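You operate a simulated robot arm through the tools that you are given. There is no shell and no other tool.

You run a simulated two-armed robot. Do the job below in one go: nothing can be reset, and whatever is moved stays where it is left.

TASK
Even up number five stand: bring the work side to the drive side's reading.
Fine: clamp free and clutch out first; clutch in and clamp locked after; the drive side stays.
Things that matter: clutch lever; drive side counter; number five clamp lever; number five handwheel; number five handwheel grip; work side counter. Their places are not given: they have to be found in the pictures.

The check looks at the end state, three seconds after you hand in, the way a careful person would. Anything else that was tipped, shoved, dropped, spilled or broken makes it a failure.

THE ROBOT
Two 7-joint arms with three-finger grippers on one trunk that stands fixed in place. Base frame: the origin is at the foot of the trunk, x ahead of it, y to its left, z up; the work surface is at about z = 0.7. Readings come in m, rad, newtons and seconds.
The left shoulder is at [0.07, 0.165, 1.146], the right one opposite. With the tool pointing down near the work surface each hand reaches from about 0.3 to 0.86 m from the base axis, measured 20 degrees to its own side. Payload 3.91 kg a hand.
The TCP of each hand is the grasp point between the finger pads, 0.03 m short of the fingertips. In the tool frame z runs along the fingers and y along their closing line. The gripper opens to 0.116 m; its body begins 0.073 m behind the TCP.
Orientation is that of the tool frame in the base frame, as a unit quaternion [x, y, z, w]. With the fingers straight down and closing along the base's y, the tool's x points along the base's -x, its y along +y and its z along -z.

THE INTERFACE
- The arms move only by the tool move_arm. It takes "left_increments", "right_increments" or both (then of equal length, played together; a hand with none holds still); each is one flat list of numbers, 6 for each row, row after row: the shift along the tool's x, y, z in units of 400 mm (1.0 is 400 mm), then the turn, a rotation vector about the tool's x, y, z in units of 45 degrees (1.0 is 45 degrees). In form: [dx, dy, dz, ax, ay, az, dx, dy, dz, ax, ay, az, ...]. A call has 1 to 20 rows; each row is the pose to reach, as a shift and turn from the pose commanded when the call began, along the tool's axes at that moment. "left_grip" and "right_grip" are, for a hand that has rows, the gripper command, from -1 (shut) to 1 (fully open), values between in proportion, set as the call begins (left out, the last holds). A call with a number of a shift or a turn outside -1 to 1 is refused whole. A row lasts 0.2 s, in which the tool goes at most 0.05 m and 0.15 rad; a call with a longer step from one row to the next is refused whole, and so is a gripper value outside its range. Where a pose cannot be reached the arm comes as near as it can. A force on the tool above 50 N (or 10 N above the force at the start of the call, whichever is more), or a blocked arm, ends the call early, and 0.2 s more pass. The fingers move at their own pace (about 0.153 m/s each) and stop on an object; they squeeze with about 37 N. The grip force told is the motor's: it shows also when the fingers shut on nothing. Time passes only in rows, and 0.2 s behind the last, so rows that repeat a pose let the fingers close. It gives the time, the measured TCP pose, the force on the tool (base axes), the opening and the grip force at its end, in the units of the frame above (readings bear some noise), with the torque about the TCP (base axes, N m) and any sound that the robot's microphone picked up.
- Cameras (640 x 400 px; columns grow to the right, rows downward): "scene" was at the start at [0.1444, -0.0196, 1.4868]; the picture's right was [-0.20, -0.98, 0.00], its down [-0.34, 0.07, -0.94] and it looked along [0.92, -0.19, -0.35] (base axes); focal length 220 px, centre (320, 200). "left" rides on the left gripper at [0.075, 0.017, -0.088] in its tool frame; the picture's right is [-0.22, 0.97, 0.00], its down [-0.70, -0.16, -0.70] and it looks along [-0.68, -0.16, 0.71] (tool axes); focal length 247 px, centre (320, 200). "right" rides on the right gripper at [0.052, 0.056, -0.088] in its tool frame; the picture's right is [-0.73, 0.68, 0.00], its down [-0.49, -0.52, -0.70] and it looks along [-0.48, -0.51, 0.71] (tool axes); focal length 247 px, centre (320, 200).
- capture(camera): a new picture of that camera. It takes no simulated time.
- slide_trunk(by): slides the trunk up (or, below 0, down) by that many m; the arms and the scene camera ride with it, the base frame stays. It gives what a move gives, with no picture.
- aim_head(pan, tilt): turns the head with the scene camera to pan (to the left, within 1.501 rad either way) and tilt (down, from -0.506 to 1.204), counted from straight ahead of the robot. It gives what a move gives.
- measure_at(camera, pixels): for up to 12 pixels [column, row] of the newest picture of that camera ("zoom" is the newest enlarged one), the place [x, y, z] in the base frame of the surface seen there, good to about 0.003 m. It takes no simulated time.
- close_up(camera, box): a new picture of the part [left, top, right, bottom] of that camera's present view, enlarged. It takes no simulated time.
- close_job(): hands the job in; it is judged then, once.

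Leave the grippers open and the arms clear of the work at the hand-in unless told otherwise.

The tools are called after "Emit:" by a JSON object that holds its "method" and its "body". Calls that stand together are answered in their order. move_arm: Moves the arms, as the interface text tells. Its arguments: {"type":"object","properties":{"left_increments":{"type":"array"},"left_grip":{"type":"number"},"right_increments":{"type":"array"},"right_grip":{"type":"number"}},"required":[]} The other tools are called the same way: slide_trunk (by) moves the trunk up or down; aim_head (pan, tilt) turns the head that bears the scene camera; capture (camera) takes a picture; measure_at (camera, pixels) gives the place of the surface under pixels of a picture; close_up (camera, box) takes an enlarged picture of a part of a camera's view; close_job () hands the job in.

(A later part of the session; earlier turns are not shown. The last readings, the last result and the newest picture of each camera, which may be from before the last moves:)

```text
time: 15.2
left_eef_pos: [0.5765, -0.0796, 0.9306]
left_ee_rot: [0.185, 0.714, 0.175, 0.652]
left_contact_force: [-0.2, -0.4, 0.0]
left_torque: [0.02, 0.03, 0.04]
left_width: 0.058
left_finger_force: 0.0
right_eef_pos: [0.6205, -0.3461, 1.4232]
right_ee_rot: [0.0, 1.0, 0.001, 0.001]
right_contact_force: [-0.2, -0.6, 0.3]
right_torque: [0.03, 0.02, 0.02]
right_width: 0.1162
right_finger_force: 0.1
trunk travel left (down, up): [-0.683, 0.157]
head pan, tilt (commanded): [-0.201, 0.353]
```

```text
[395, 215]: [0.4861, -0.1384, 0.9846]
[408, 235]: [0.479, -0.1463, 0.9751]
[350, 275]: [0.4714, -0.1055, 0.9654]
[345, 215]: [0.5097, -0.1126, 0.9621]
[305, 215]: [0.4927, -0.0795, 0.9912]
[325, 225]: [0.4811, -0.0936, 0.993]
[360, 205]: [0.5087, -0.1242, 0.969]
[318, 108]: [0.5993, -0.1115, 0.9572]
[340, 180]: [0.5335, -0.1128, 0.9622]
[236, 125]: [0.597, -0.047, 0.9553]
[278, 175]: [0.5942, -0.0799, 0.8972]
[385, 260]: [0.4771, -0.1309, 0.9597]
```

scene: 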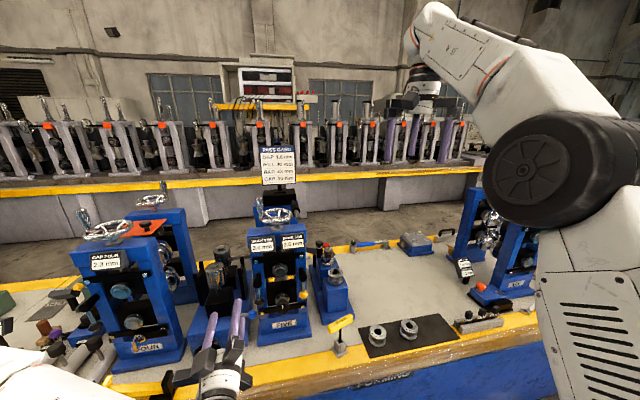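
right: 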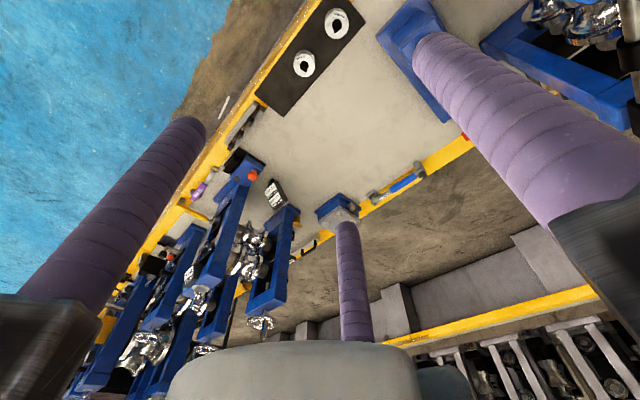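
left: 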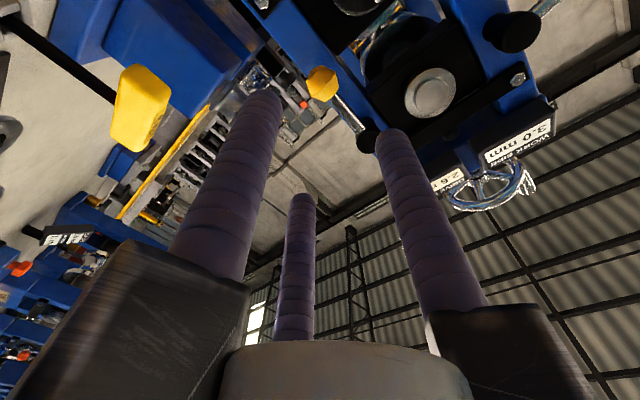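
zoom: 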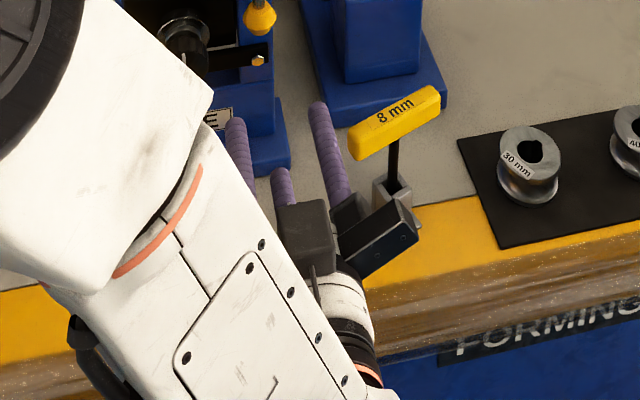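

The housings sit 6.7 cm behind the grasp point with a radius of about 8.5 cm, so they clear the gauge by about 1 cm if I lead the roll slightly. I will advance to (0.714, -0.083, 0.928) so the open fingers surround the yellow ball.

Emit:
{"method": "move_arm", "body": {"left_increments": [-0.005, 0.001, 0.08, 0, 0, 0, -0.01, 0.002, 0.15, 0, 0, 0, -0.015, 0.003, 0.22, 0, 0, 0, -0.02, 0.004, 0.29, 0, 0, 0, -0.025, 0.005, 0.343, 0, 0, 0], "left_grip": 0}}

Emit:
{"method": "capture", "body": {"camera": "left"}}

Emit:
{"method": "close_up", "body": {"camera": "scene", "box": [235, 225, 345, 345]}}

```text
time: 16.4
left_eef_pos: [0.7139, -0.0837, 0.9282]
left_ee_rot: [0.187, 0.714, 0.176, 0.652]
left_contact_force: [-0.2, -0.7, 0.6]
left_torque: [0.04, -0.02, -0.01]
left_width: 0.0578
left_finger_force: 0.1
right_eef_pos: [0.6217, -0.3465, 1.4217]
right_ee_rot: [0.0, 1.0, 0.0, 0.001]
right_contact_force: [0.0, 0.3, -0.6]
right_torque: [0.02, -0.01, 0.0]
right_width: 0.1158
right_finger_force: 0.1
trunk travel left (down, up): [-0.683, 0.157]
head pan, tilt (commanded): [-0.201, 0.353]
```

```text
taken
```

left: 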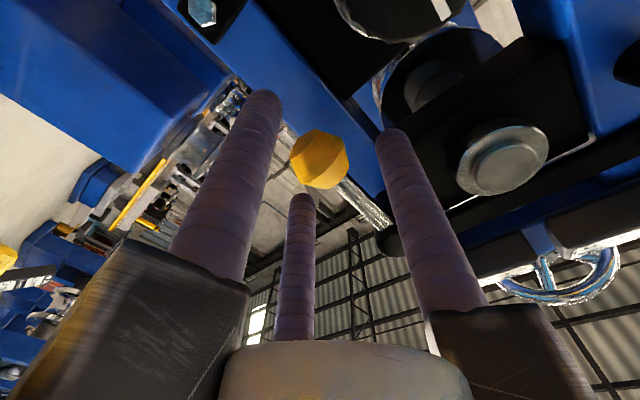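

```text
3.33 times, centred on (290, 285) of scene
```

zoom: 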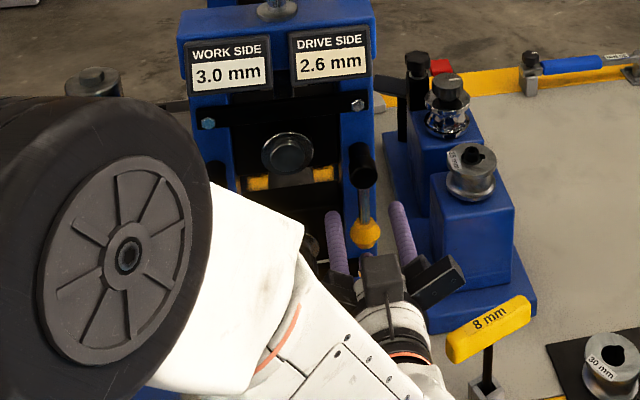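

The fingers surround the yellow ball at (320,158) in the left view without touching. I will close them to 4 cm and swing gently outward (-y) by 20 degrees, leading the roll a little.

Emit:
{"method": "move_arm", "body": {"left_increments": [0, 0, 0, 0, 0, 0, 0, 0, 0, 0, 0, 0, -0.0069, -0.0111, 0, 0, 0, -0.148, -0.0146, -0.0217, 0, 0, 0, -0.296, -0.023, -0.0317, 0, 0, 0, -0.444, -0.0321, -0.0411, -0.0005, 0, 0, -0.593, -0.0418, -0.0499, -0.001, 0, 0, -0.741], "left_grip": -0.3}}

Emit:
{"method": "capture", "body": {"camera": "left"}}

Emit:
{"method": "close_up", "body": {"camera": "scene", "box": [235, 225, 345, 345]}}

```text
time: 18.0
left_eef_pos: [0.7121, -0.1106, 0.9302]
left_ee_rot: [-0.023, 0.738, -0.021, 0.674]
left_contact_force: [0.1, 0.7, 0.3]
left_torque: [0.0, 0.0, -0.04]
left_width: 0.0406
left_finger_force: 0.0
right_eef_pos: [0.6222, -0.3441, 1.4231]
right_ee_rot: [0.0, 1.0, -0.001, 0.0]
right_contact_force: [0.2, 0.5, -0.2]
right_torque: [-0.04, 0.04, -0.01]
right_width: 0.1161
right_finger_force: 0.0
trunk travel left (down, up): [-0.683, 0.157]
head pan, tilt (commanded): [-0.201, 0.353]
```

```text
taken
```

left: 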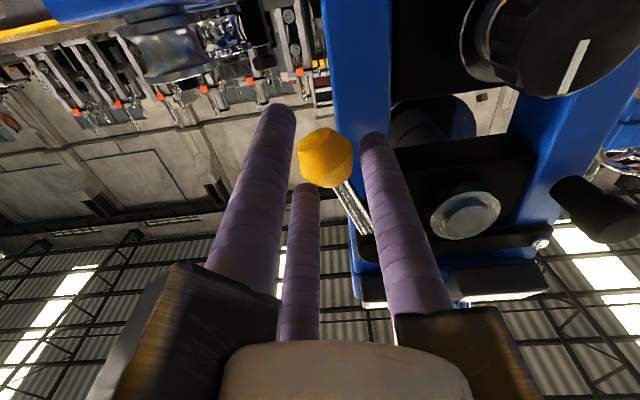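

```text
3.33 times, centred on (290, 285) of scene
```

zoom: 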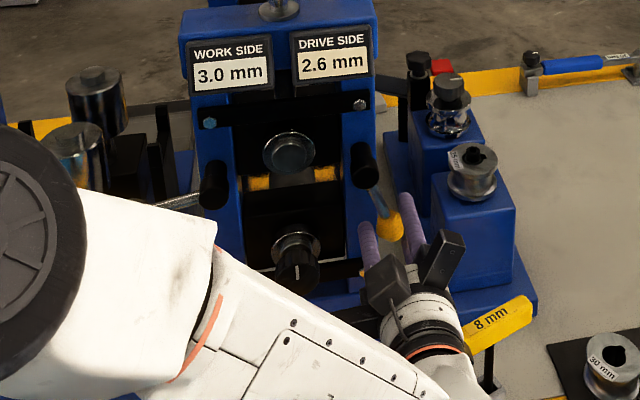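

The yellow lever follows outward with almost no force. I will continue the swing to 60 degrees.

Emit:
{"method": "move_arm", "body": {"left_increments": [-0.0054, -0.0155, -0.0006, 0, 0, -0.185, -0.0121, -0.0304, -0.0012, 0, 0, -0.37, -0.02, -0.0447, -0.002, 0, 0, -0.481, -0.0291, -0.0582, -0.0029, 0, 0, -0.593, -0.0394, -0.0708, -0.0039, 0, 0, -0.704, -0.0508, -0.0826, -0.005, 0, 0, -0.815, -0.0631, -0.0933, -0.0061, 0, 0, -0.926, -0.0763, -0.1028, -0.0073, 0, 0, -1.0], "left_grip": -0.3}}

Emit:
{"method": "capture", "body": {"camera": "left"}}

Emit:
{"method": "close_up", "body": {"camera": "scene", "box": [235, 225, 345, 345]}}

```text
time: 19.8
left_eef_pos: [0.7126, -0.151, 0.9646]
left_ee_rot: [-0.302, 0.673, -0.278, 0.616]
left_contact_force: [0.2, 1.0, -2.0]
left_torque: [0.03, -0.13, -0.03]
left_width: 0.0422
left_finger_force: 1.3
right_eef_pos: [0.6203, -0.3458, 1.4226]
right_ee_rot: [0.0, 1.0, 0.0, 0.001]
right_contact_force: [0.3, -1.0, 0.0]
right_torque: [-0.02, -0.02, 0.0]
right_width: 0.116
right_finger_force: 0.0
trunk travel left (down, up): [-0.683, 0.157]
head pan, tilt (commanded): [-0.201, 0.353]
```

```text
taken
```

left: 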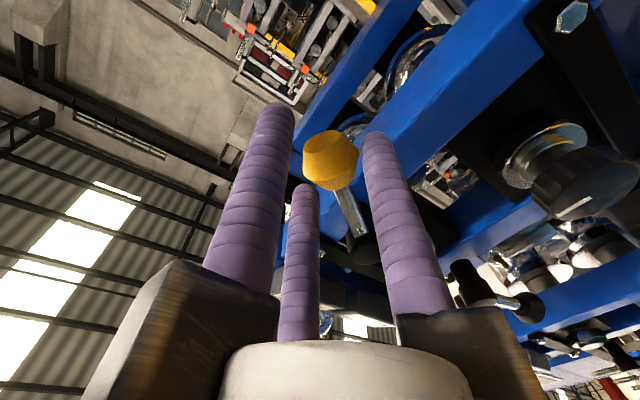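

```text
3.33 times, centred on (290, 285) of scene
```

zoom: 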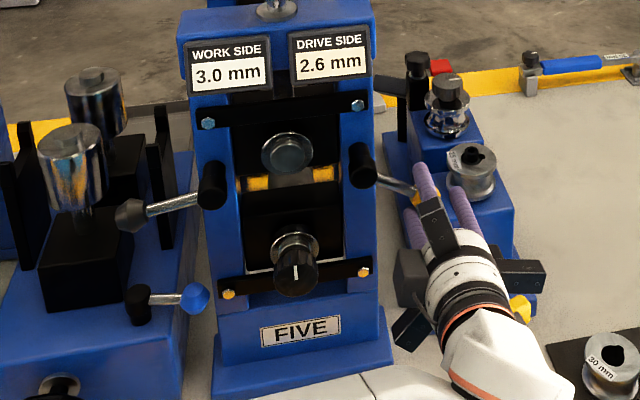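

The yellow lever is at about 60 degrees, force 2 N, and the gauge is untouched. I will carry on toward 85 degrees, expecting its stop near 80.

Emit:
{"method": "move_arm", "body": {"left_increments": [-0.004, -0.0158, -0.0013, 0, 0, -0.111, -0.0093, -0.0312, -0.0026, 0, 0, -0.222, -0.016, -0.0461, -0.004, 0, 0, -0.333, -0.0239, -0.0603, -0.0054, 0, 0, -0.4, -0.033, -0.0738, -0.0069, 0, 0, -0.45], "left_grip": -0.3}}

Emit:
{"method": "close_up", "body": {"camera": "scene", "box": [235, 225, 345, 345]}}

```text
time: 20.8
left_eef_pos: [0.7171, -0.1519, 1.0088]
left_ee_rot: [-0.393, 0.657, -0.341, 0.546]
left_contact_force: [-0.7, 1.5, -29.2]
left_torque: [-0.42, 0.43, 0.07]
left_width: 0.0531
left_finger_force: 12.6
left hand out of reach, approached as far as the arm can: row 1, 2, 3, 4
right_eef_pos: [0.6237, -0.3437, 1.4232]
right_ee_rot: [0.0, 1.0, 0.0, 0.0]
right_contact_force: [0.2, 0.0, 0.1]
right_torque: [-0.05, -0.04, 0.02]
right_width: 0.116
right_finger_force: 0.1
trunk travel left (down, up): [-0.683, 0.157]
head pan, tilt (commanded): [-0.201, 0.353]
stopped in row 4 (left hand): the force on the tool passed its limit at 58 N (the readings are from after the stop); the commanded pose is now the measured one
```

```text
3.33 times, centred on (290, 285) of scene
```

zoom: 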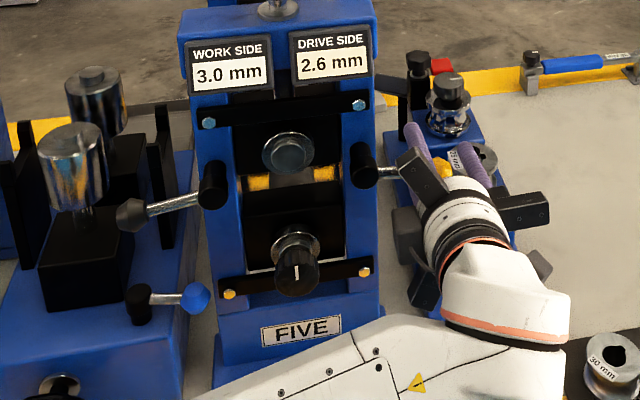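

The arm ran into the lever's stop (58 N) and its roll limit, so the lever is fully out. I will ease down about 1 cm, open the fingers, and withdraw straight back 12 cm.

Emit:
{"method": "move_arm", "body": {"left_increments": [0.0135, 0.0263, 0.0052, 0, 0, 0, 0.0135, 0.0263, 0.0052, 0, 0, 0, 0.02, 0.037, -0.07, 0, 0, 0, 0.027, 0.047, -0.14, 0, 0, 0, 0.034, 0.058, -0.22, 0, 0, 0, 0.042, 0.069, -0.29, 0, 0, 0], "left_grip": 0.05}}

Emit:
{"method": "close_up", "body": {"camera": "scene", "box": [235, 225, 345, 345]}}

Emit:
{"method": "measure_at", "body": {"camera": "zoom", "pixels": [[130, 215], [175, 205], [440, 180], [400, 172], [362, 175], [490, 325], [452, 345], [526, 305]]}}

```text
time: 22.2
left_eef_pos: [0.5989, -0.1483, 1.0215]
left_ee_rot: [-0.389, 0.658, -0.339, 0.548]
left_contact_force: [-1.0, 0.0, 0.2]
left_torque: [0.0, 0.02, 0.02]
left_width: 0.0611
left_finger_force: 0.1
left hand out of reach, approached as far as the arm can: row 3, 4, 5, 6
right_eef_pos: [0.6186, -0.3463, 1.4247]
right_ee_rot: [-0.001, 1.0, 0.001, 0.001]
right_contact_force: [0.3, 0.4, 0.0]
right_torque: [-0.02, -0.02, 0.02]
right_width: 0.1161
right_finger_force: 0.0
trunk travel left (down, up): [-0.683, 0.157]
head pan, tilt (commanded): [-0.201, 0.353]
```

```text
3.33 times, centred on (290, 285) of scene
```

zoom: 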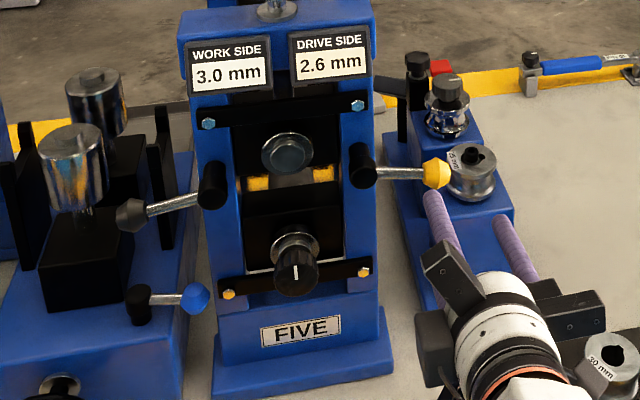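

```text
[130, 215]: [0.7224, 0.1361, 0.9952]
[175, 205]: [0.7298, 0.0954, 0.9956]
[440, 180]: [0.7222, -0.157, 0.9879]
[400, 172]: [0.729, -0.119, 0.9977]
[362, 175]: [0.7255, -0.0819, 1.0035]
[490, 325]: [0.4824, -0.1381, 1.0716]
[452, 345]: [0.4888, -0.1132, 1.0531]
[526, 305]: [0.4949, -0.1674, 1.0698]
```

Both levers are now out: the dark ball at y +0.136 and the yellow at y -0.157, both near z 0.985. I will move the left hand back out of the way to about (0.45, 0.15, 0.98), partly unrolled, and check the gauge.

Emit:
{"method": "move_arm", "body": {"left_increments": [-0.02, 0.02, -0.1, 0, 0, 0.125, -0.1, 0.08, -0.16, 0, 0, 0.25, -0.18, 0.15, -0.2, 0, 0, 0.375, -0.26, 0.22, -0.24, 0, 0, 0.5, -0.34, 0.285, -0.27, 0, 0, 0.625, -0.42, 0.35, -0.3, 0, 0, 0.75, -0.5, 0.42, -0.33, 0, 0, 0.875, -0.5815, 0.4835, -0.364, 0, 0, 1.0], "left_grip": 0.05}}

Emit:
{"method": "capture", "body": {"camera": "scene"}}

Emit:
{"method": "close_up", "body": {"camera": "scene", "box": [215, 180, 375, 360]}}

```text
time: 24.0
left_eef_pos: [0.5014, 0.1203, 0.9345]
left_ee_rot: [-0.113, 0.751, -0.107, 0.641]
left_contact_force: [-0.4, -0.3, -0.4]
left_torque: [0.03, 0.01, -0.04]
left_width: 0.0607
left_finger_force: 0.1
left hand out of reach, approached as far as the arm can: row 6, 7, 8
right_eef_pos: [0.6192, -0.3446, 1.4241]
right_ee_rot: [0.001, 1.0, 0.0, 0.001]
right_contact_force: [-0.9, 0.5, -0.4]
right_torque: [-0.02, -0.02, -0.06]
right_width: 0.1159
right_finger_force: 0.1
trunk travel left (down, up): [-0.683, 0.157]
head pan, tilt (commanded): [-0.201, 0.353]
```

```text
taken
```

scene: 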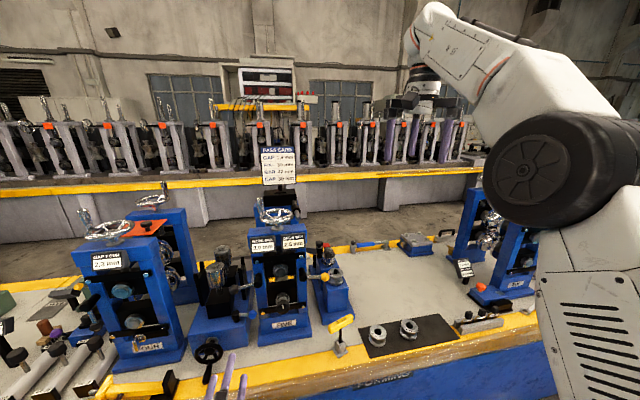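

```text
2.22 times, centred on (295, 270) of scene
```

zoom: 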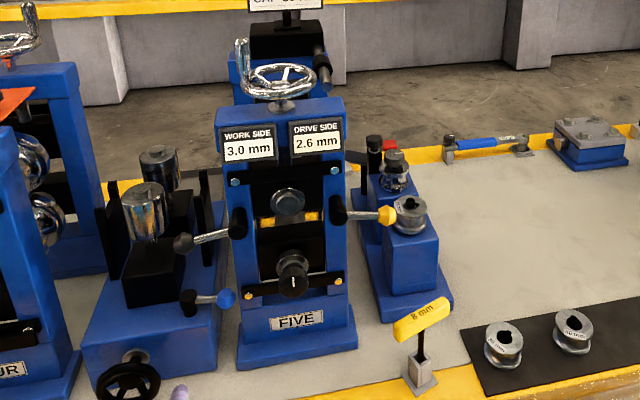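

Nothing else was disturbed, and the gauge stands upright. I will bring the right hand, tool down, from (0.62, -0.345, 1.42) halfway toward the handwheel, staying high.

Emit:
{"method": "move_arm", "body": {"right_increments": [-0.05, 0.11, 0, 0, 0, 0, -0.1, 0.22, 0, 0, 0, 0, -0.15, 0.33, 0, 0, 0, 0, -0.2, 0.44, 0, 0, 0, 0, -0.25, 0.55, 0, 0, 0, 0], "right_grip": 0.03}}

Emit:
{"method": "capture", "body": {"camera": "scene"}}

Emit:
{"method": "capture", "body": {"camera": "right"}}

```text
time: 25.2
left_eef_pos: [0.5028, 0.1209, 0.933]
left_ee_rot: [-0.113, 0.752, -0.106, 0.641]
left_contact_force: [0.1, 0.6, -0.1]
left_torque: [0.01, -0.01, -0.02]
left_width: 0.0609
left_finger_force: 0.1
right_eef_pos: [0.6587, -0.1525, 1.3943]
right_ee_rot: [0.0, 1.0, -0.001, 0.002]
right_contact_force: [-0.3, 1.1, 1.2]
right_torque: [-0.06, 0.03, -0.02]
right_width: 0.0596
right_finger_force: 0.1
right hand out of reach, approached as far as the arm can: row 1, 2, 3, 4, 5
trunk travel left (down, up): [-0.683, 0.157]
head pan, tilt (commanded): [-0.201, 0.353]
```

```text
taken
```

scene: 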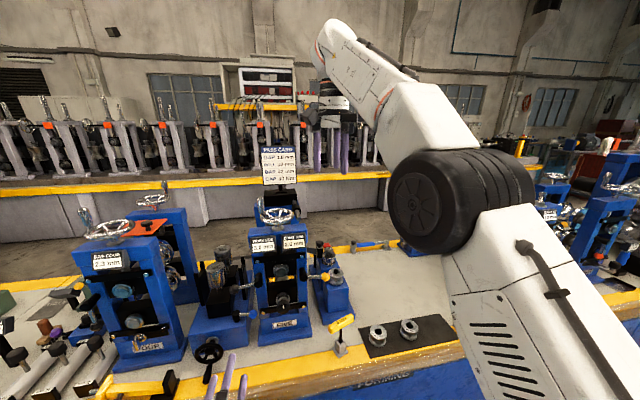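

```text
taken
```

right: 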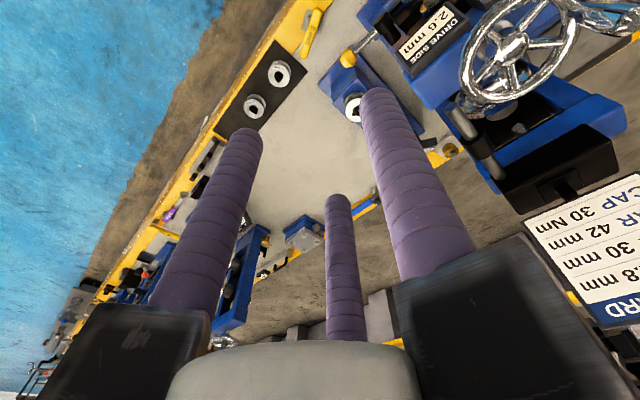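

The right arm is at its reach limit at this height. I will raise the trunk by 0.15 m (both hands are clear above and in front of the stands) so the wheel comes within reach with the tool down.

Emit:
{"method": "slide_trunk", "body": {"by": 0.15}}

Emit:
{"method": "capture", "body": {"camera": "scene"}}

```text
time: 26.9
left_eef_pos: [0.5023, 0.1182, 1.0833]
left_ee_rot: [-0.112, 0.752, -0.106, 0.641]
left_contact_force: [0.1, -0.6, -0.9]
left_torque: [0.02, 0.02, 0.02]
left_width: 0.0606
left_finger_force: 0.0
right_eef_pos: [0.6586, -0.1564, 1.545]
right_ee_rot: [0.0, 1.0, 0.001, 0.002]
right_contact_force: [0.0, -0.2, -0.5]
right_torque: [-0.04, 0.02, 0.03]
right_width: 0.0598
right_finger_force: 0.1
trunk travel left (down, up): [-0.833, 0.007]
head pan, tilt (commanded): [-0.201, 0.353]
```

```text
taken
```

scene: 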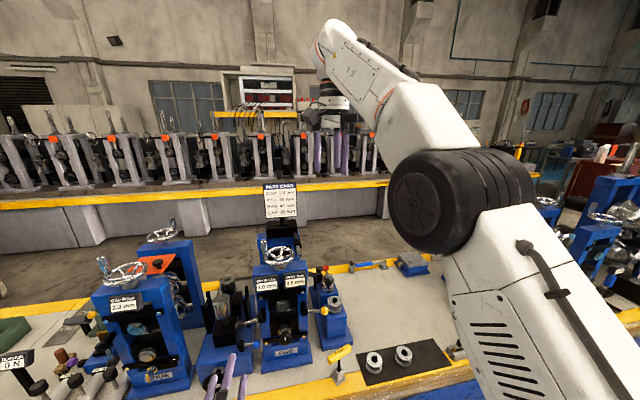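

Now I will lower the right hand 15 cm in place; its fingertips stay well above the stands.

Emit:
{"method": "move_arm", "body": {"right_increments": [0, 0, 0.1, 0, 0, 0, 0, 0, 0.2, 0, 0, 0, 0, 0, 0.3, 0, 0, 0, 0, 0, 0.375, 0, 0, 0], "right_grip": 0.03}}

```text
time: 27.9
left_eef_pos: [0.5016, 0.1181, 1.0832]
left_ee_rot: [-0.111, 0.752, -0.106, 0.641]
left_contact_force: [-0.4, 0.3, -0.3]
left_torque: [0.01, 0.01, 0.03]
left_width: 0.0609
left_finger_force: 0.1
right_eef_pos: [0.6585, -0.1568, 1.3973]
right_ee_rot: [-0.001, 1.0, 0.001, 0.003]
right_contact_force: [-0.6, -0.5, -0.5]
right_torque: [0.01, -0.04, 0.03]
right_width: 0.0597
right_finger_force: 0.1
trunk travel left (down, up): [-0.833, 0.007]
head pan, tilt (commanded): [-0.201, 0.353]
```

The right hand follows exactly now. I will move it over the handwheel grip, to about (0.803, 0.036, 1.36), with fingertips 7 cm above the grip.

Emit:
{"method": "move_arm", "body": {"right_increments": [-0.06, 0.08, 0.015, 0, 0, 0, -0.12, 0.16, 0.03, 0, 0, 0, -0.18, 0.24, 0.045, 0, 0, 0, -0.24, 0.32, 0.06, 0, 0, 0, -0.3, 0.4, 0.075, 0, 0, 0, -0.361, 0.4825, 0.0925, 0, 0, 0], "right_grip": 0.03}}

Emit:
{"method": "capture", "body": {"camera": "right"}}

Emit:
{"method": "capture", "body": {"camera": "scene"}}

Emit:
{"method": "close_up", "body": {"camera": "scene", "box": [215, 180, 345, 320]}}

```text
time: 29.3
left_eef_pos: [0.5025, 0.1221, 1.0826]
left_ee_rot: [-0.113, 0.752, -0.106, 0.64]
left_contact_force: [-0.7, 0.2, 0.1]
left_torque: [-0.01, -0.03, -0.04]
left_width: 0.0604
left_finger_force: 0.0
right_eef_pos: [0.7346, 0.0171, 1.3512]
right_ee_rot: [0.0, 1.0, -0.001, 0.002]
right_contact_force: [1.1, 0.5, -0.1]
right_torque: [-0.1, 0.02, 0.01]
right_width: 0.0597
right_finger_force: 0.0
right hand out of reach, approached as far as the arm can: row 4, 5, 6
trunk travel left (down, up): [-0.833, 0.007]
head pan, tilt (commanded): [-0.201, 0.353]
```

```text
taken
```

right: 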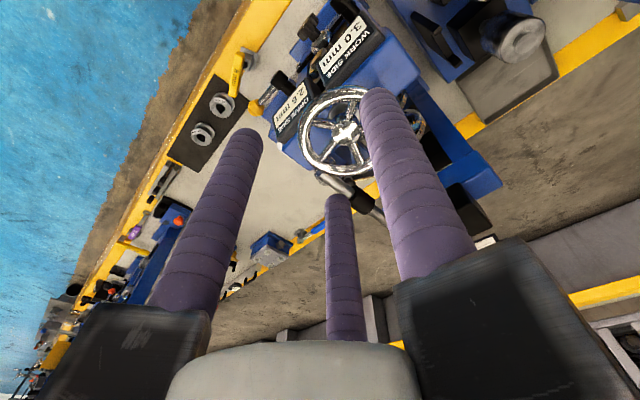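

```text
taken
```

scene: 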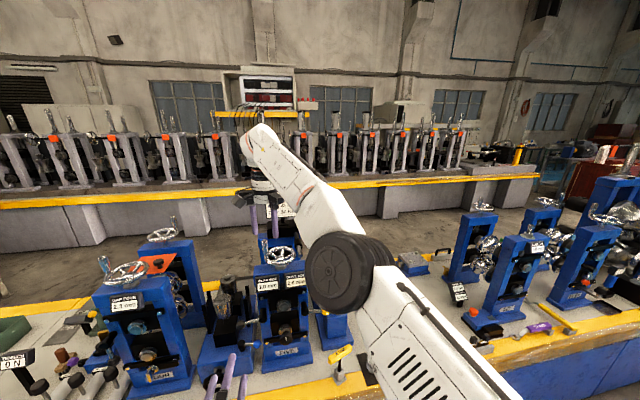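

```text
2.86 times, centred on (280, 250) of scene
```

zoom: 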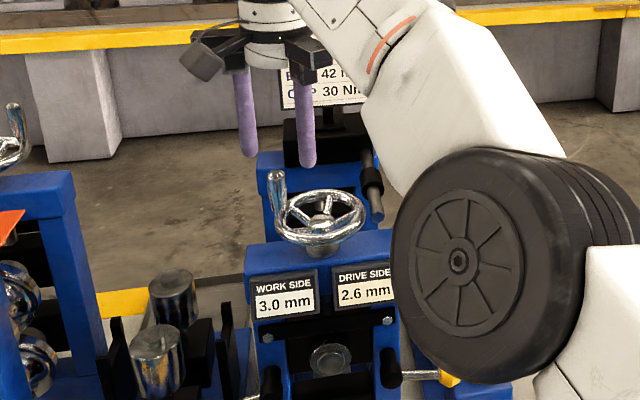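

With the tool straight down the right arm stops at x 0.735, so I will tilt the tool about 25 degrees forward. First I will measure the grip again from this higher viewpoint.

Emit:
{"method": "close_up", "body": {"camera": "scene", "box": [260, 230, 310, 280]}}

Emit:
{"method": "measure_at", "body": {"camera": "scene", "pixels": [[279, 243], [279, 250], [280, 257], [294, 258]]}}

```text
8.00 times, centred on (285, 255) of scene
```

zoom: 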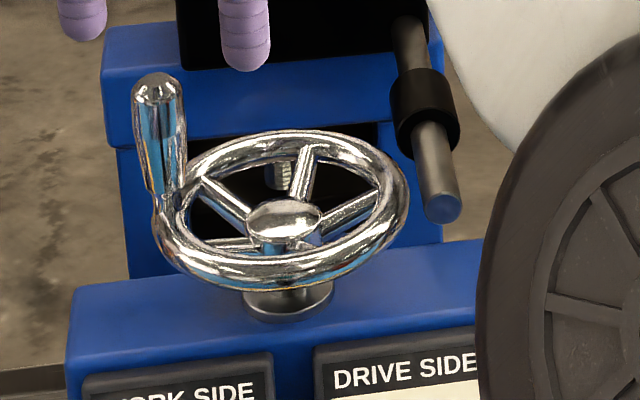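

```text
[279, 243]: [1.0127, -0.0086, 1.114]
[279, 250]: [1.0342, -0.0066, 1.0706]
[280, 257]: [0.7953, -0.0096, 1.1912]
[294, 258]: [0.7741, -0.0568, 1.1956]
```

Emit:
{"method": "measure_at", "body": {"camera": "zoom", "pixels": [[158, 85], [160, 100], [160, 120], [163, 160], [148, 130], [178, 130], [168, 190], [285, 210], [165, 240], [395, 200], [300, 140], [270, 275]]}}

```text
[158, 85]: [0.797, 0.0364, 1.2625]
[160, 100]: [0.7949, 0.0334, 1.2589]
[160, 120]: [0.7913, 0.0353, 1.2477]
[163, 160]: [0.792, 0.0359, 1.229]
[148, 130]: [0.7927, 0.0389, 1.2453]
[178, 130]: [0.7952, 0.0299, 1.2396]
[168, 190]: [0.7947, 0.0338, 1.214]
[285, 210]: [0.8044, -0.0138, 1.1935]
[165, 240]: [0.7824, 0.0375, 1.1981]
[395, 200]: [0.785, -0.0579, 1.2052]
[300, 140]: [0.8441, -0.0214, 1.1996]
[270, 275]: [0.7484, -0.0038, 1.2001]
```

The grip's centre is about (0.802, 0.035), its top at z 1.263 and 2.2 cm thick; the wheel centre is about (0.797, -0.0115). I will tilt the right tool 25 degrees forward in place first.

Emit:
{"method": "move_arm", "body": {"right_increments": [0, 0, 0, 0, -0.14, 0, 0, 0, 0, 0, -0.28, 0, 0, 0, 0, 0, -0.42, 0, 0, 0, 0, 0, -0.556, 0], "right_grip": 0.03}}

```text
time: 30.3
left_eef_pos: [0.5011, 0.1206, 1.0842]
left_ee_rot: [-0.112, 0.752, -0.107, 0.641]
left_contact_force: [1.1, 0.2, 0.1]
left_torque: [0.0, 0.02, -0.02]
left_width: 0.0608
left_finger_force: 0.1
right_eef_pos: [0.788, 0.0569, 1.3759]
right_ee_rot: [0.0, 0.984, -0.002, 0.179]
right_contact_force: [1.0, 0.8, 0.8]
right_torque: [-0.03, -0.01, -0.02]
right_width: 0.0596
right_finger_force: 0.1
right hand out of reach, approached as far as the arm can: row 1, 2, 3, 4
trunk travel left (down, up): [-0.833, 0.007]
head pan, tilt (commanded): [-0.201, 0.353]
```

The hand is at (0.788, 0.057, 1.376), still slightly short of the commanded pose. I will lower it and pull it back to the pre-grasp point, about (0.768, 0.035, 1.322), above and in front of the grip.

Emit:
{"method": "move_arm", "body": {"right_increments": [0.04, -0.005, 0.015, 0, 0, 0, 0.08, -0.01, 0.03, 0, 0, 0, 0.117, -0.014, 0.0435, 0, 0, 0, 0.117, -0.014, 0.0435, 0, 0, 0], "right_grip": 0.03}}

Emit:
{"method": "capture", "body": {"camera": "right"}}

Emit:
{"method": "close_up", "body": {"camera": "scene", "box": [235, 200, 335, 300]}}

```text
time: 31.3
left_eef_pos: [0.5014, 0.1197, 1.0829]
left_ee_rot: [-0.112, 0.752, -0.106, 0.641]
left_contact_force: [-0.4, -0.3, 0.6]
left_torque: [0.01, -0.02, -0.01]
left_width: 0.0608
left_finger_force: 0.0
right_eef_pos: [0.787, 0.0646, 1.364]
right_ee_rot: [0.0, 0.984, -0.002, 0.176]
right_contact_force: [0.2, 0.3, 0.6]
right_torque: [-0.01, 0.01, -0.01]
right_width: 0.0599
right_finger_force: 0.1
right hand out of reach, approached as far as the arm can: row 1, 2, 3, 4
trunk travel left (down, up): [-0.833, 0.007]
head pan, tilt (commanded): [-0.201, 0.353]
```

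```text
taken
```

right: 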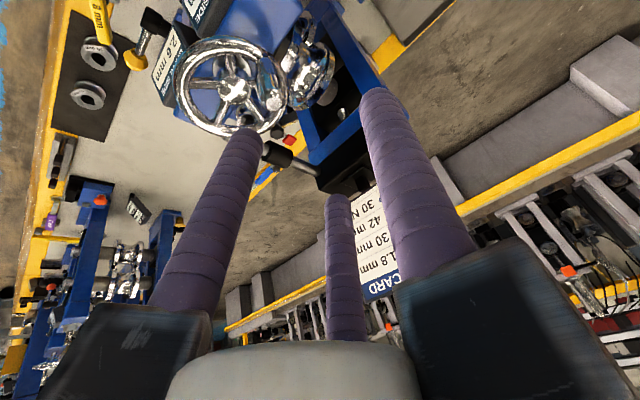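

```text
4.00 times, centred on (285, 250) of scene
```

zoom: 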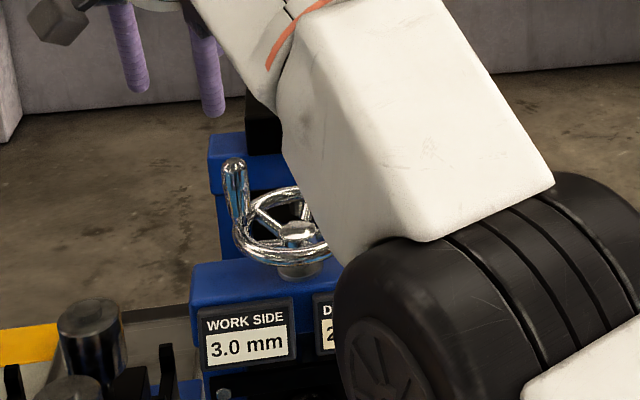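

The arm seems held by a joint limit rather than by reach. I will back off to about (0.70, -0.05, 1.38) and roll the tool 30 degrees about its own axis, since a three-finger grasp works at any roll.

Emit:
{"method": "move_arm", "body": {"right_increments": [0.024, -0.05, -0.05, 0, 0, -0.167, 0.048, -0.1, -0.1, 0, 0, -0.333, 0.072, -0.15, -0.15, 0, 0, -0.5, 0.096, -0.2, -0.196, 0, 0, -0.667, 0.096, -0.2, -0.196, 0, 0, -0.667], "right_grip": 0.03}}

Emit:
{"method": "capture", "body": {"camera": "scene"}}

```text
time: 32.5
left_eef_pos: [0.5002, 0.1198, 1.0825]
left_ee_rot: [-0.111, 0.752, -0.106, 0.641]
left_contact_force: [0.3, 0.7, 0.8]
left_torque: [0.01, -0.02, 0.01]
left_width: 0.0608
left_finger_force: 0.0
right_eef_pos: [0.7726, 0.0119, 1.441]
right_ee_rot: [-0.228, 0.958, -0.043, 0.171]
right_contact_force: [-0.1, -0.4, 0.8]
right_torque: [0.0, 0.02, -0.03]
right_width: 0.0596
right_finger_force: 0.1
right hand out of reach, approached as far as the arm can: row 1, 2, 3, 4, 5
trunk travel left (down, up): [-0.833, 0.007]
head pan, tilt (commanded): [-0.201, 0.353]
```

```text
taken
```

scene: 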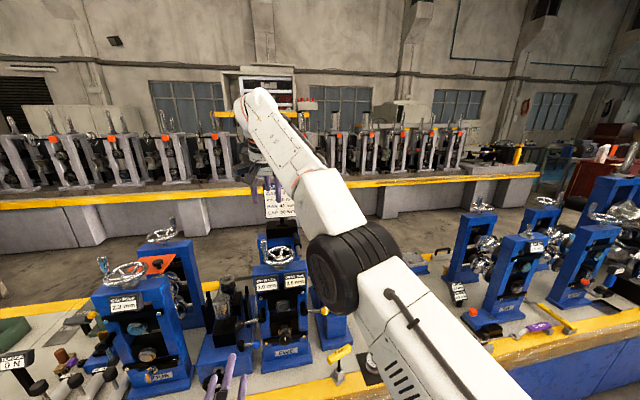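

The right arm still cannot take the commanded tilt here. I will withdraw it to its own side and use the left arm for the wheel, whose side the grip is on.

Emit:
{"method": "move_arm", "body": {"right_increments": [0.057, -0.07, -0.038, 0, 0, 0, 0.113, -0.141, -0.076, 0, 0, 0, 0.17, -0.211, -0.114, 0, 0, 0, 0.226, -0.282, -0.152, 0, 0, 0, 0.283, -0.352, -0.19, 0, 0, 0, 0.339, -0.423, -0.228, 0, 0, 0, 0.396, -0.493, -0.266, 0, 0, 0], "right_grip": 0.03}}

Emit:
{"method": "capture", "body": {"camera": "scene"}}

```text
time: 34.1
left_eef_pos: [0.5007, 0.1182, 1.084]
left_ee_rot: [-0.112, 0.752, -0.105, 0.641]
left_contact_force: [0.4, -0.3, 0.3]
left_torque: [0.01, -0.02, 0.04]
left_width: 0.0608
left_finger_force: 0.1
right_eef_pos: [0.7507, -0.1847, 1.5448]
right_ee_rot: [-0.229, 0.957, -0.043, 0.171]
right_contact_force: [-0.1, -0.2, -1.1]
right_torque: [0.03, 0.02, -0.01]
right_width: 0.0596
right_finger_force: 0.0
right hand out of reach, approached as far as the arm can: row 1, 2, 3, 4, 5, 6, 7
trunk travel left (down, up): [-0.833, 0.007]
head pan, tilt (commanded): [-0.201, 0.353]
```

```text
taken
```

scene: 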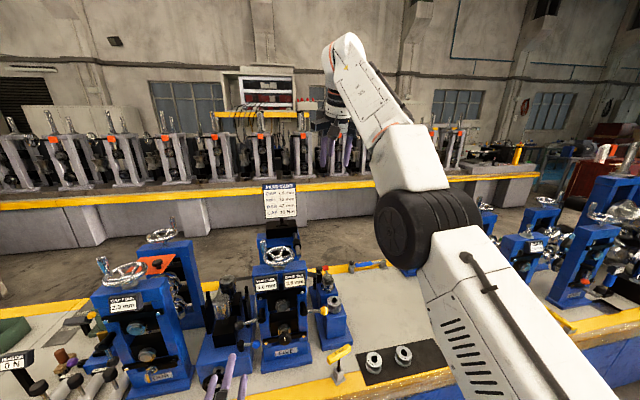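

The right hand is clear at (0.75, -0.18, 1.54). Now I will raise the left hand from (0.50, 0.12, 1.08) to about (0.52, 0.10, 1.32), pitching it from level to 45 degrees down.

Emit:
{"method": "move_arm", "body": {"left_increments": [-0.08, -0.035, -0.01, -0.04, 0.127, 0, -0.165, -0.07, -0.015, -0.08, 0.254, 0, -0.25, -0.105, -0.02, -0.121, 0.381, 0, -0.335, -0.14, -0.025, -0.161, 0.508, 0, -0.42, -0.175, -0.03, -0.202, 0.635, 0, -0.53, -0.21, -0.035, -0.242, 0.762, 0], "left_grip": 0.05}}

Emit:
{"method": "capture", "body": {"camera": "scene"}}

```text
time: 35.5
left_eef_pos: [0.5243, 0.1039, 1.2841]
left_ee_rot: [-0.137, 0.924, -0.06, 0.351]
left_contact_force: [0.9, 1.4, 1.7]
left_torque: [-0.05, 0.18, -0.07]
left_width: 0.0607
left_finger_force: 0.1
left hand out of reach, approached as far as the arm can: row 1, 2, 3, 4
right_eef_pos: [0.7559, -0.1824, 1.5431]
right_ee_rot: [-0.229, 0.958, -0.042, 0.169]
right_contact_force: [1.0, -0.4, -0.4]
right_torque: [0.03, 0.05, 0.02]
right_width: 0.0597
right_finger_force: 0.1
trunk travel left (down, up): [-0.833, 0.007]
head pan, tilt (commanded): [-0.201, 0.353]
```

```text
taken
```

scene: 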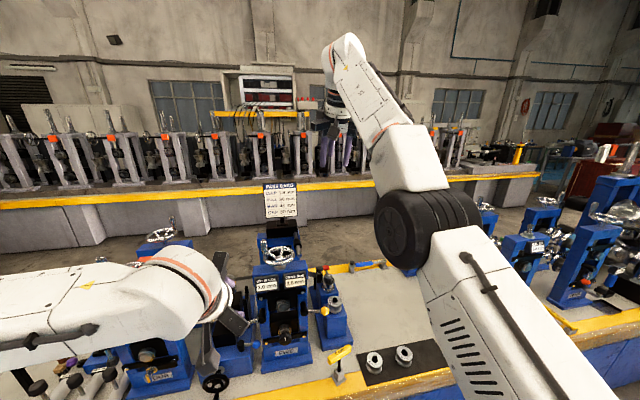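

The left hand is at (0.524, 0.104, 1.284), pointing 48 degrees down. I will roll it 45 degrees and move it to about (0.66, 0.06, 1.36), above and in front of the wheel.

Emit:
{"method": "move_arm", "body": {"left_increments": [-0.055, -0.036, 0.014, 0, 0, 0.167, -0.11, -0.072, 0.029, 0, 0, 0.333, -0.165, -0.108, 0.043, 0, 0, 0.5, -0.22, -0.144, 0.057, 0, 0, 0.667, -0.275, -0.18, 0.072, 0, 0, 0.833, -0.33, -0.216, 0.086, 0, 0, 1.0], "left_grip": 0.05}}

Emit:
{"method": "capture", "body": {"camera": "scene"}}

Emit:
{"method": "capture", "body": {"camera": "left"}}

```text
time: 36.9
left_eef_pos: [0.6542, 0.0579, 1.3943]
left_ee_rot: [0.225, 0.896, 0.087, 0.374]
left_contact_force: [-0.1, 0.4, 0.1]
left_torque: [0.05, -0.01, 0.03]
left_width: 0.0607
left_finger_force: 0.0
right_eef_pos: [0.7519, -0.1858, 1.5439]
right_ee_rot: [-0.228, 0.958, -0.042, 0.171]
right_contact_force: [-1.0, -0.1, 0.1]
right_torque: [0.03, -0.01, -0.03]
right_width: 0.0598
right_finger_force: 0.1
trunk travel left (down, up): [-0.833, 0.007]
head pan, tilt (commanded): [-0.201, 0.353]
```

```text
taken
```

scene: 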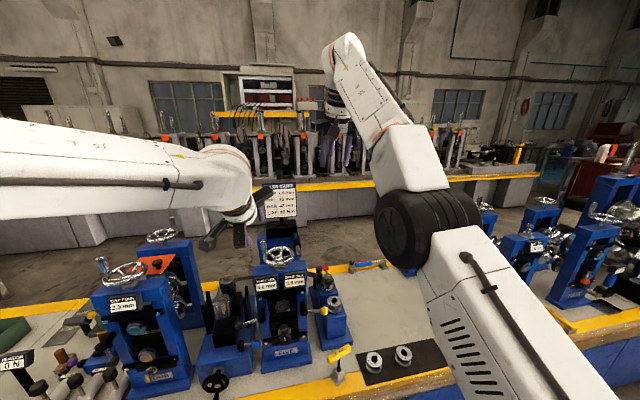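

```text
taken
```

left: 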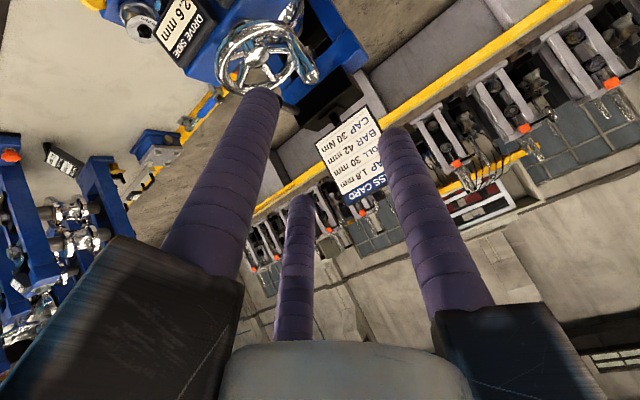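

The left arm reaches here cleanly, at (0.654, 0.058, 1.394) and 45 degrees down, and both counters stay visible. I will steepen it to about 22 degrees from vertical while moving to (0.74, 0.036, 1.34), so the fingertips stay above the rim when they surround the grip.

Emit:
{"method": "move_arm", "body": {"left_increments": [-0.019, -0.005, 0.062, 0.06, 0.113, 0, -0.037, -0.01, 0.125, 0.12, 0.226, 0, -0.056, -0.015, 0.187, 0.18, 0.338, 0, -0.074, -0.0195, 0.249, 0.24, 0.451, 0, -0.074, -0.0195, 0.249, 0.24, 0.451, 0], "left_grip": 0.03}}

Emit:
{"method": "capture", "body": {"camera": "scene"}}

Emit:
{"method": "capture", "body": {"camera": "left"}}

```text
time: 38.1
left_eef_pos: [0.7387, 0.0373, 1.3412]
left_ee_rot: [0.239, 0.952, 0.04, 0.187]
left_contact_force: [-0.5, -0.6, -0.4]
left_torque: [-0.03, 0.01, 0.01]
left_width: 0.0597
left_finger_force: 0.1
right_eef_pos: [0.7526, -0.1835, 1.5451]
right_ee_rot: [-0.228, 0.957, -0.043, 0.171]
right_contact_force: [0.4, 0.8, 0.4]
right_torque: [-0.02, 0.01, -0.02]
right_width: 0.0594
right_finger_force: 0.0
trunk travel left (down, up): [-0.833, 0.007]
head pan, tilt (commanded): [-0.201, 0.353]
```

```text
taken
```

scene: 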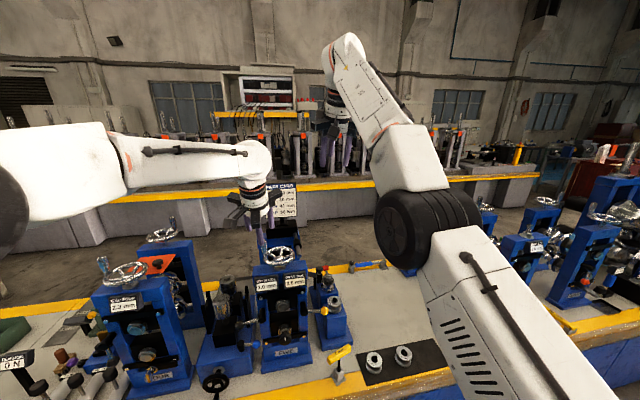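

```text
taken
```

left: 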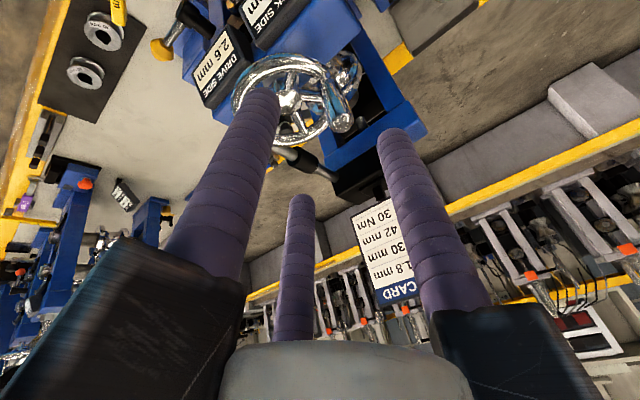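

The left hand is in place at (0.739, 0.037, 1.341), tilted 22 degrees. I will shift 2.6 cm forward and then slide down along the tool axis so the open fingers surround the grip, ending at about (0.799, 0.035, 1.258).

Emit:
{"method": "move_arm", "body": {"left_increments": [-0.028, 0.013, 0.012, 0, 0, 0, -0.055, 0.027, 0.025, 0, 0, 0, -0.055, 0.027, 0.075, 0, 0, 0, -0.055, 0.027, 0.125, 0, 0, 0, -0.055, 0.027, 0.17, 0, 0, 0, -0.055, 0.027, 0.21, 0, 0, 0, -0.055, 0.027, 0.25, 0, 0, 0], "left_grip": 0.03}}

Emit:
{"method": "capture", "body": {"camera": "left"}}

Emit:
{"method": "close_up", "body": {"camera": "scene", "box": [235, 200, 335, 300]}}

```text
time: 39.7
left_eef_pos: [0.8014, 0.0355, 1.2548]
left_ee_rot: [0.24, 0.952, 0.04, 0.188]
left_contact_force: [0.3, -0.7, -0.4]
left_torque: [0.0, 0.04, -0.01]
left_width: 0.0597
left_finger_force: 0.0
right_eef_pos: [0.7536, -0.1831, 1.5445]
right_ee_rot: [-0.228, 0.958, -0.042, 0.17]
right_contact_force: [0.8, 0.5, 0.0]
right_torque: [0.02, -0.02, -0.03]
right_width: 0.0596
right_finger_force: 0.0
trunk travel left (down, up): [-0.833, 0.007]
head pan, tilt (commanded): [-0.201, 0.353]
```

```text
taken
```

left: 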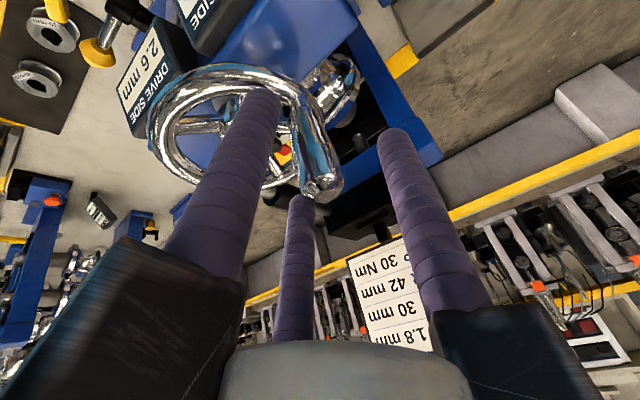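

```text
4.00 times, centred on (285, 250) of scene
```

zoom: 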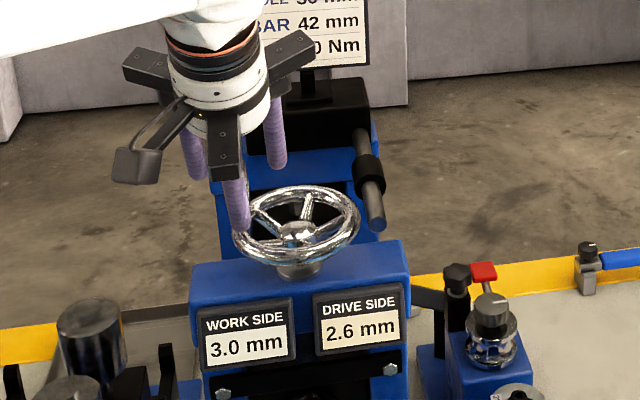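

The grip top sits right at the grasp centre, at (322,185) in the left view. I will close the fingers loosely to about 3.5 cm and turn the wheel a trial 30 degrees clockwise as seen from above, then read the counters.

Emit:
{"method": "move_arm", "body": {"left_increments": [0, 0, 0, 0, 0, 0, 0, 0, 0, 0, 0, 0, -0.0137, 0.0046, 0.0058, 0, 0, 0, -0.0278, 0.0071, 0.0114, 0, 0, 0, -0.0422, 0.0077, 0.0167, 0, 0, 0, -0.0576, 0.0062, 0.022, 0, 0, 0], "left_grip": -0.4}}

Emit:
{"method": "capture", "body": {"camera": "left"}}

Emit:
{"method": "close_up", "body": {"camera": "scene", "box": [235, 200, 335, 300]}}

```text
time: 41.1
left_eef_pos: [0.8221, 0.0254, 1.2563]
left_ee_rot: [0.24, 0.952, 0.039, 0.188]
left_contact_force: [-1.5, -0.1, -1.5]
left_torque: [-0.03, 0.03, 0.01]
left_width: 0.0357
left_finger_force: 0.7
right_eef_pos: [0.7517, -0.1837, 1.545]
right_ee_rot: [-0.228, 0.958, -0.043, 0.171]
right_contact_force: [0.4, 1.2, 0.1]
right_torque: [0.01, 0.01, 0.04]
right_width: 0.0597
right_finger_force: 0.1
trunk travel left (down, up): [-0.833, 0.007]
head pan, tilt (commanded): [-0.201, 0.353]
```

```text
taken
```

left: 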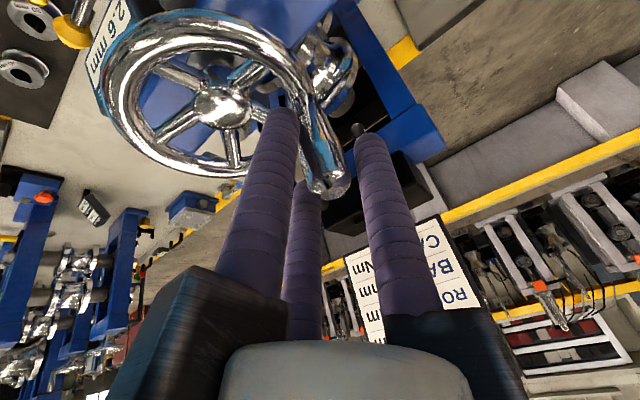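

```text
4.00 times, centred on (285, 250) of scene
```

zoom: 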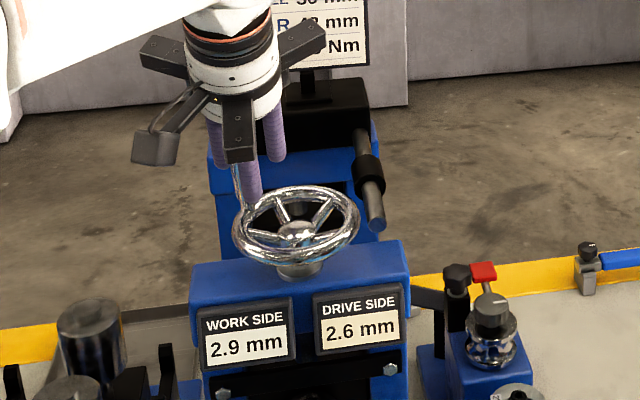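

The work side went from 3.0 to 2.9 while the drive side stayed at 2.6. So clamp and clutch are right, and clockwise closes the gap. I will go on in steps, next 15 degrees.

Emit:
{"method": "move_arm", "body": {"left_increments": [-0.0143, -0.0035, 0.0046, 0, 0, 0, -0.0281, -0.0088, 0.0086, 0, 0, 0, -0.0281, -0.0088, 0.0086, 0, 0, 0], "left_grip": -0.4}}

Emit:
{"method": "close_up", "body": {"camera": "scene", "box": [235, 200, 335, 300]}}

```text
time: 41.9
left_eef_pos: [0.8319, 0.0188, 1.2566]
left_ee_rot: [0.24, 0.952, 0.039, 0.188]
left_contact_force: [-0.2, -0.7, 0.7]
left_torque: [-0.02, 0.0, 0.03]
left_width: 0.0353
left_finger_force: 0.9
right_eef_pos: [0.7519, -0.1832, 1.545]
right_ee_rot: [-0.227, 0.958, -0.044, 0.171]
right_contact_force: [-0.6, 0.4, 0.0]
right_torque: [-0.02, 0.0, -0.02]
right_width: 0.0595
right_finger_force: 0.0
trunk travel left (down, up): [-0.833, 0.007]
head pan, tilt (commanded): [-0.201, 0.353]
```

```text
4.00 times, centred on (285, 250) of scene
```

zoom: 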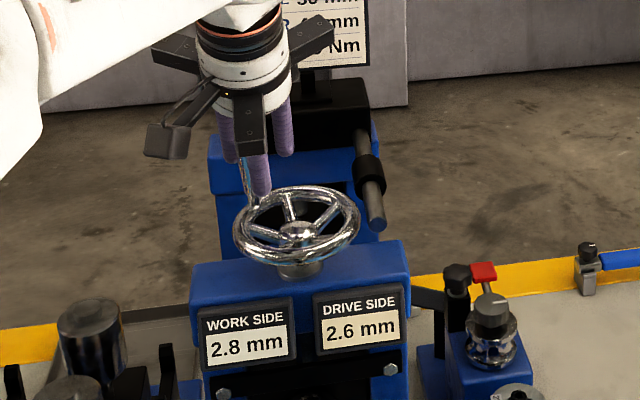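

The work side now reads 2.8 with the grip at about 49 degrees around. I will turn another 10 degrees and read again.

Emit:
{"method": "move_arm", "body": {"left_increments": [-0.0088, -0.0046, 0.0024, 0, 0, 0, -0.0173, -0.0099, 0.0045, 0, 0, 0, -0.0173, -0.0099, 0.0045, 0, 0, 0], "left_grip": -0.4}}

Emit:
{"method": "close_up", "body": {"camera": "scene", "box": [235, 200, 335, 300]}}

```text
time: 42.7
left_eef_pos: [0.8354, 0.0124, 1.2578]
left_ee_rot: [0.239, 0.952, 0.04, 0.187]
left_contact_force: [1.0, 1.0, 0.7]
left_torque: [-0.01, -0.01, 0.0]
left_width: 0.0356
left_finger_force: 0.9
right_eef_pos: [0.753, -0.181, 1.5445]
right_ee_rot: [-0.229, 0.957, -0.043, 0.171]
right_contact_force: [0.5, 0.0, 0.0]
right_torque: [-0.02, -0.01, 0.0]
right_width: 0.0597
right_finger_force: 0.1
trunk travel left (down, up): [-0.833, 0.007]
head pan, tilt (commanded): [-0.201, 0.353]
```

```text
4.00 times, centred on (285, 250) of scene
```

zoom: 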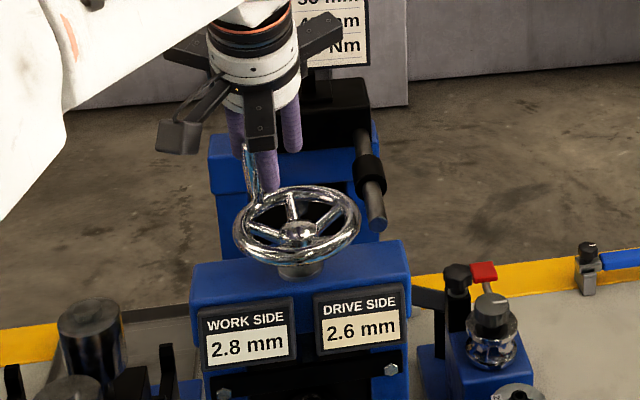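

Still 2.8. I will turn another 10 degrees.

Emit:
{"method": "move_arm", "body": {"left_increments": [-0.008, -0.0061, 0.0018, 0, 0, 0, -0.0156, -0.0129, 0.0034, 0, 0, 0, -0.0156, -0.0129, 0.0034, 0, 0, 0], "left_grip": -0.4}}

Emit:
{"method": "close_up", "body": {"camera": "scene", "box": [235, 200, 335, 300]}}

Emit:
{"method": "capture", "body": {"camera": "left"}}

```text
time: 43.5
left_eef_pos: [0.8415, 0.0046, 1.257]
left_ee_rot: [0.239, 0.952, 0.039, 0.187]
left_contact_force: [4.2, 1.8, 2.2]
left_torque: [0.01, 0.01, -0.09]
left_width: 0.0365
left_finger_force: 1.9
right_eef_pos: [0.7534, -0.1813, 1.5441]
right_ee_rot: [-0.229, 0.958, -0.044, 0.17]
right_contact_force: [-0.3, -0.6, 0.6]
right_torque: [-0.01, -0.03, 0.02]
right_width: 0.0596
right_finger_force: 0.2
trunk travel left (down, up): [-0.833, 0.007]
head pan, tilt (commanded): [-0.201, 0.353]
```

```text
4.00 times, centred on (285, 250) of scene
```

zoom: 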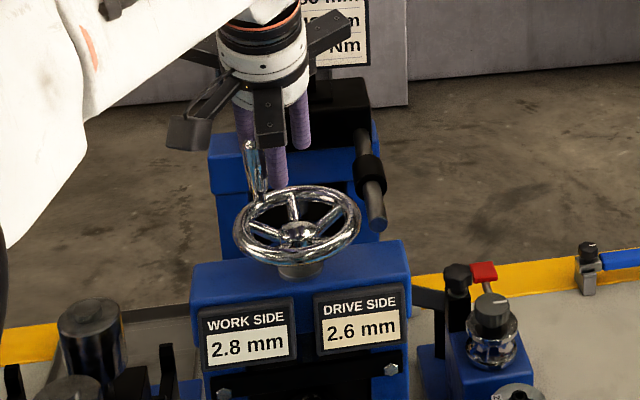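

```text
taken
```

left: 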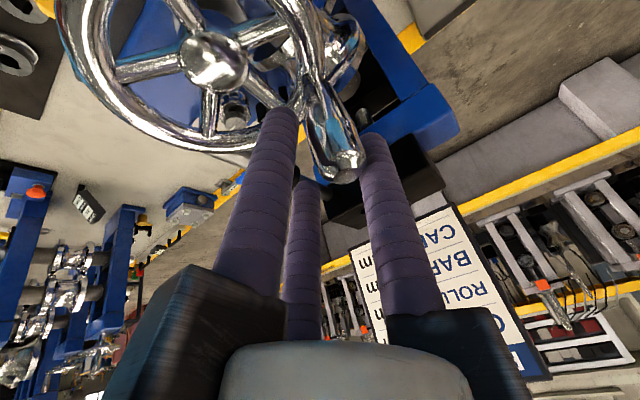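

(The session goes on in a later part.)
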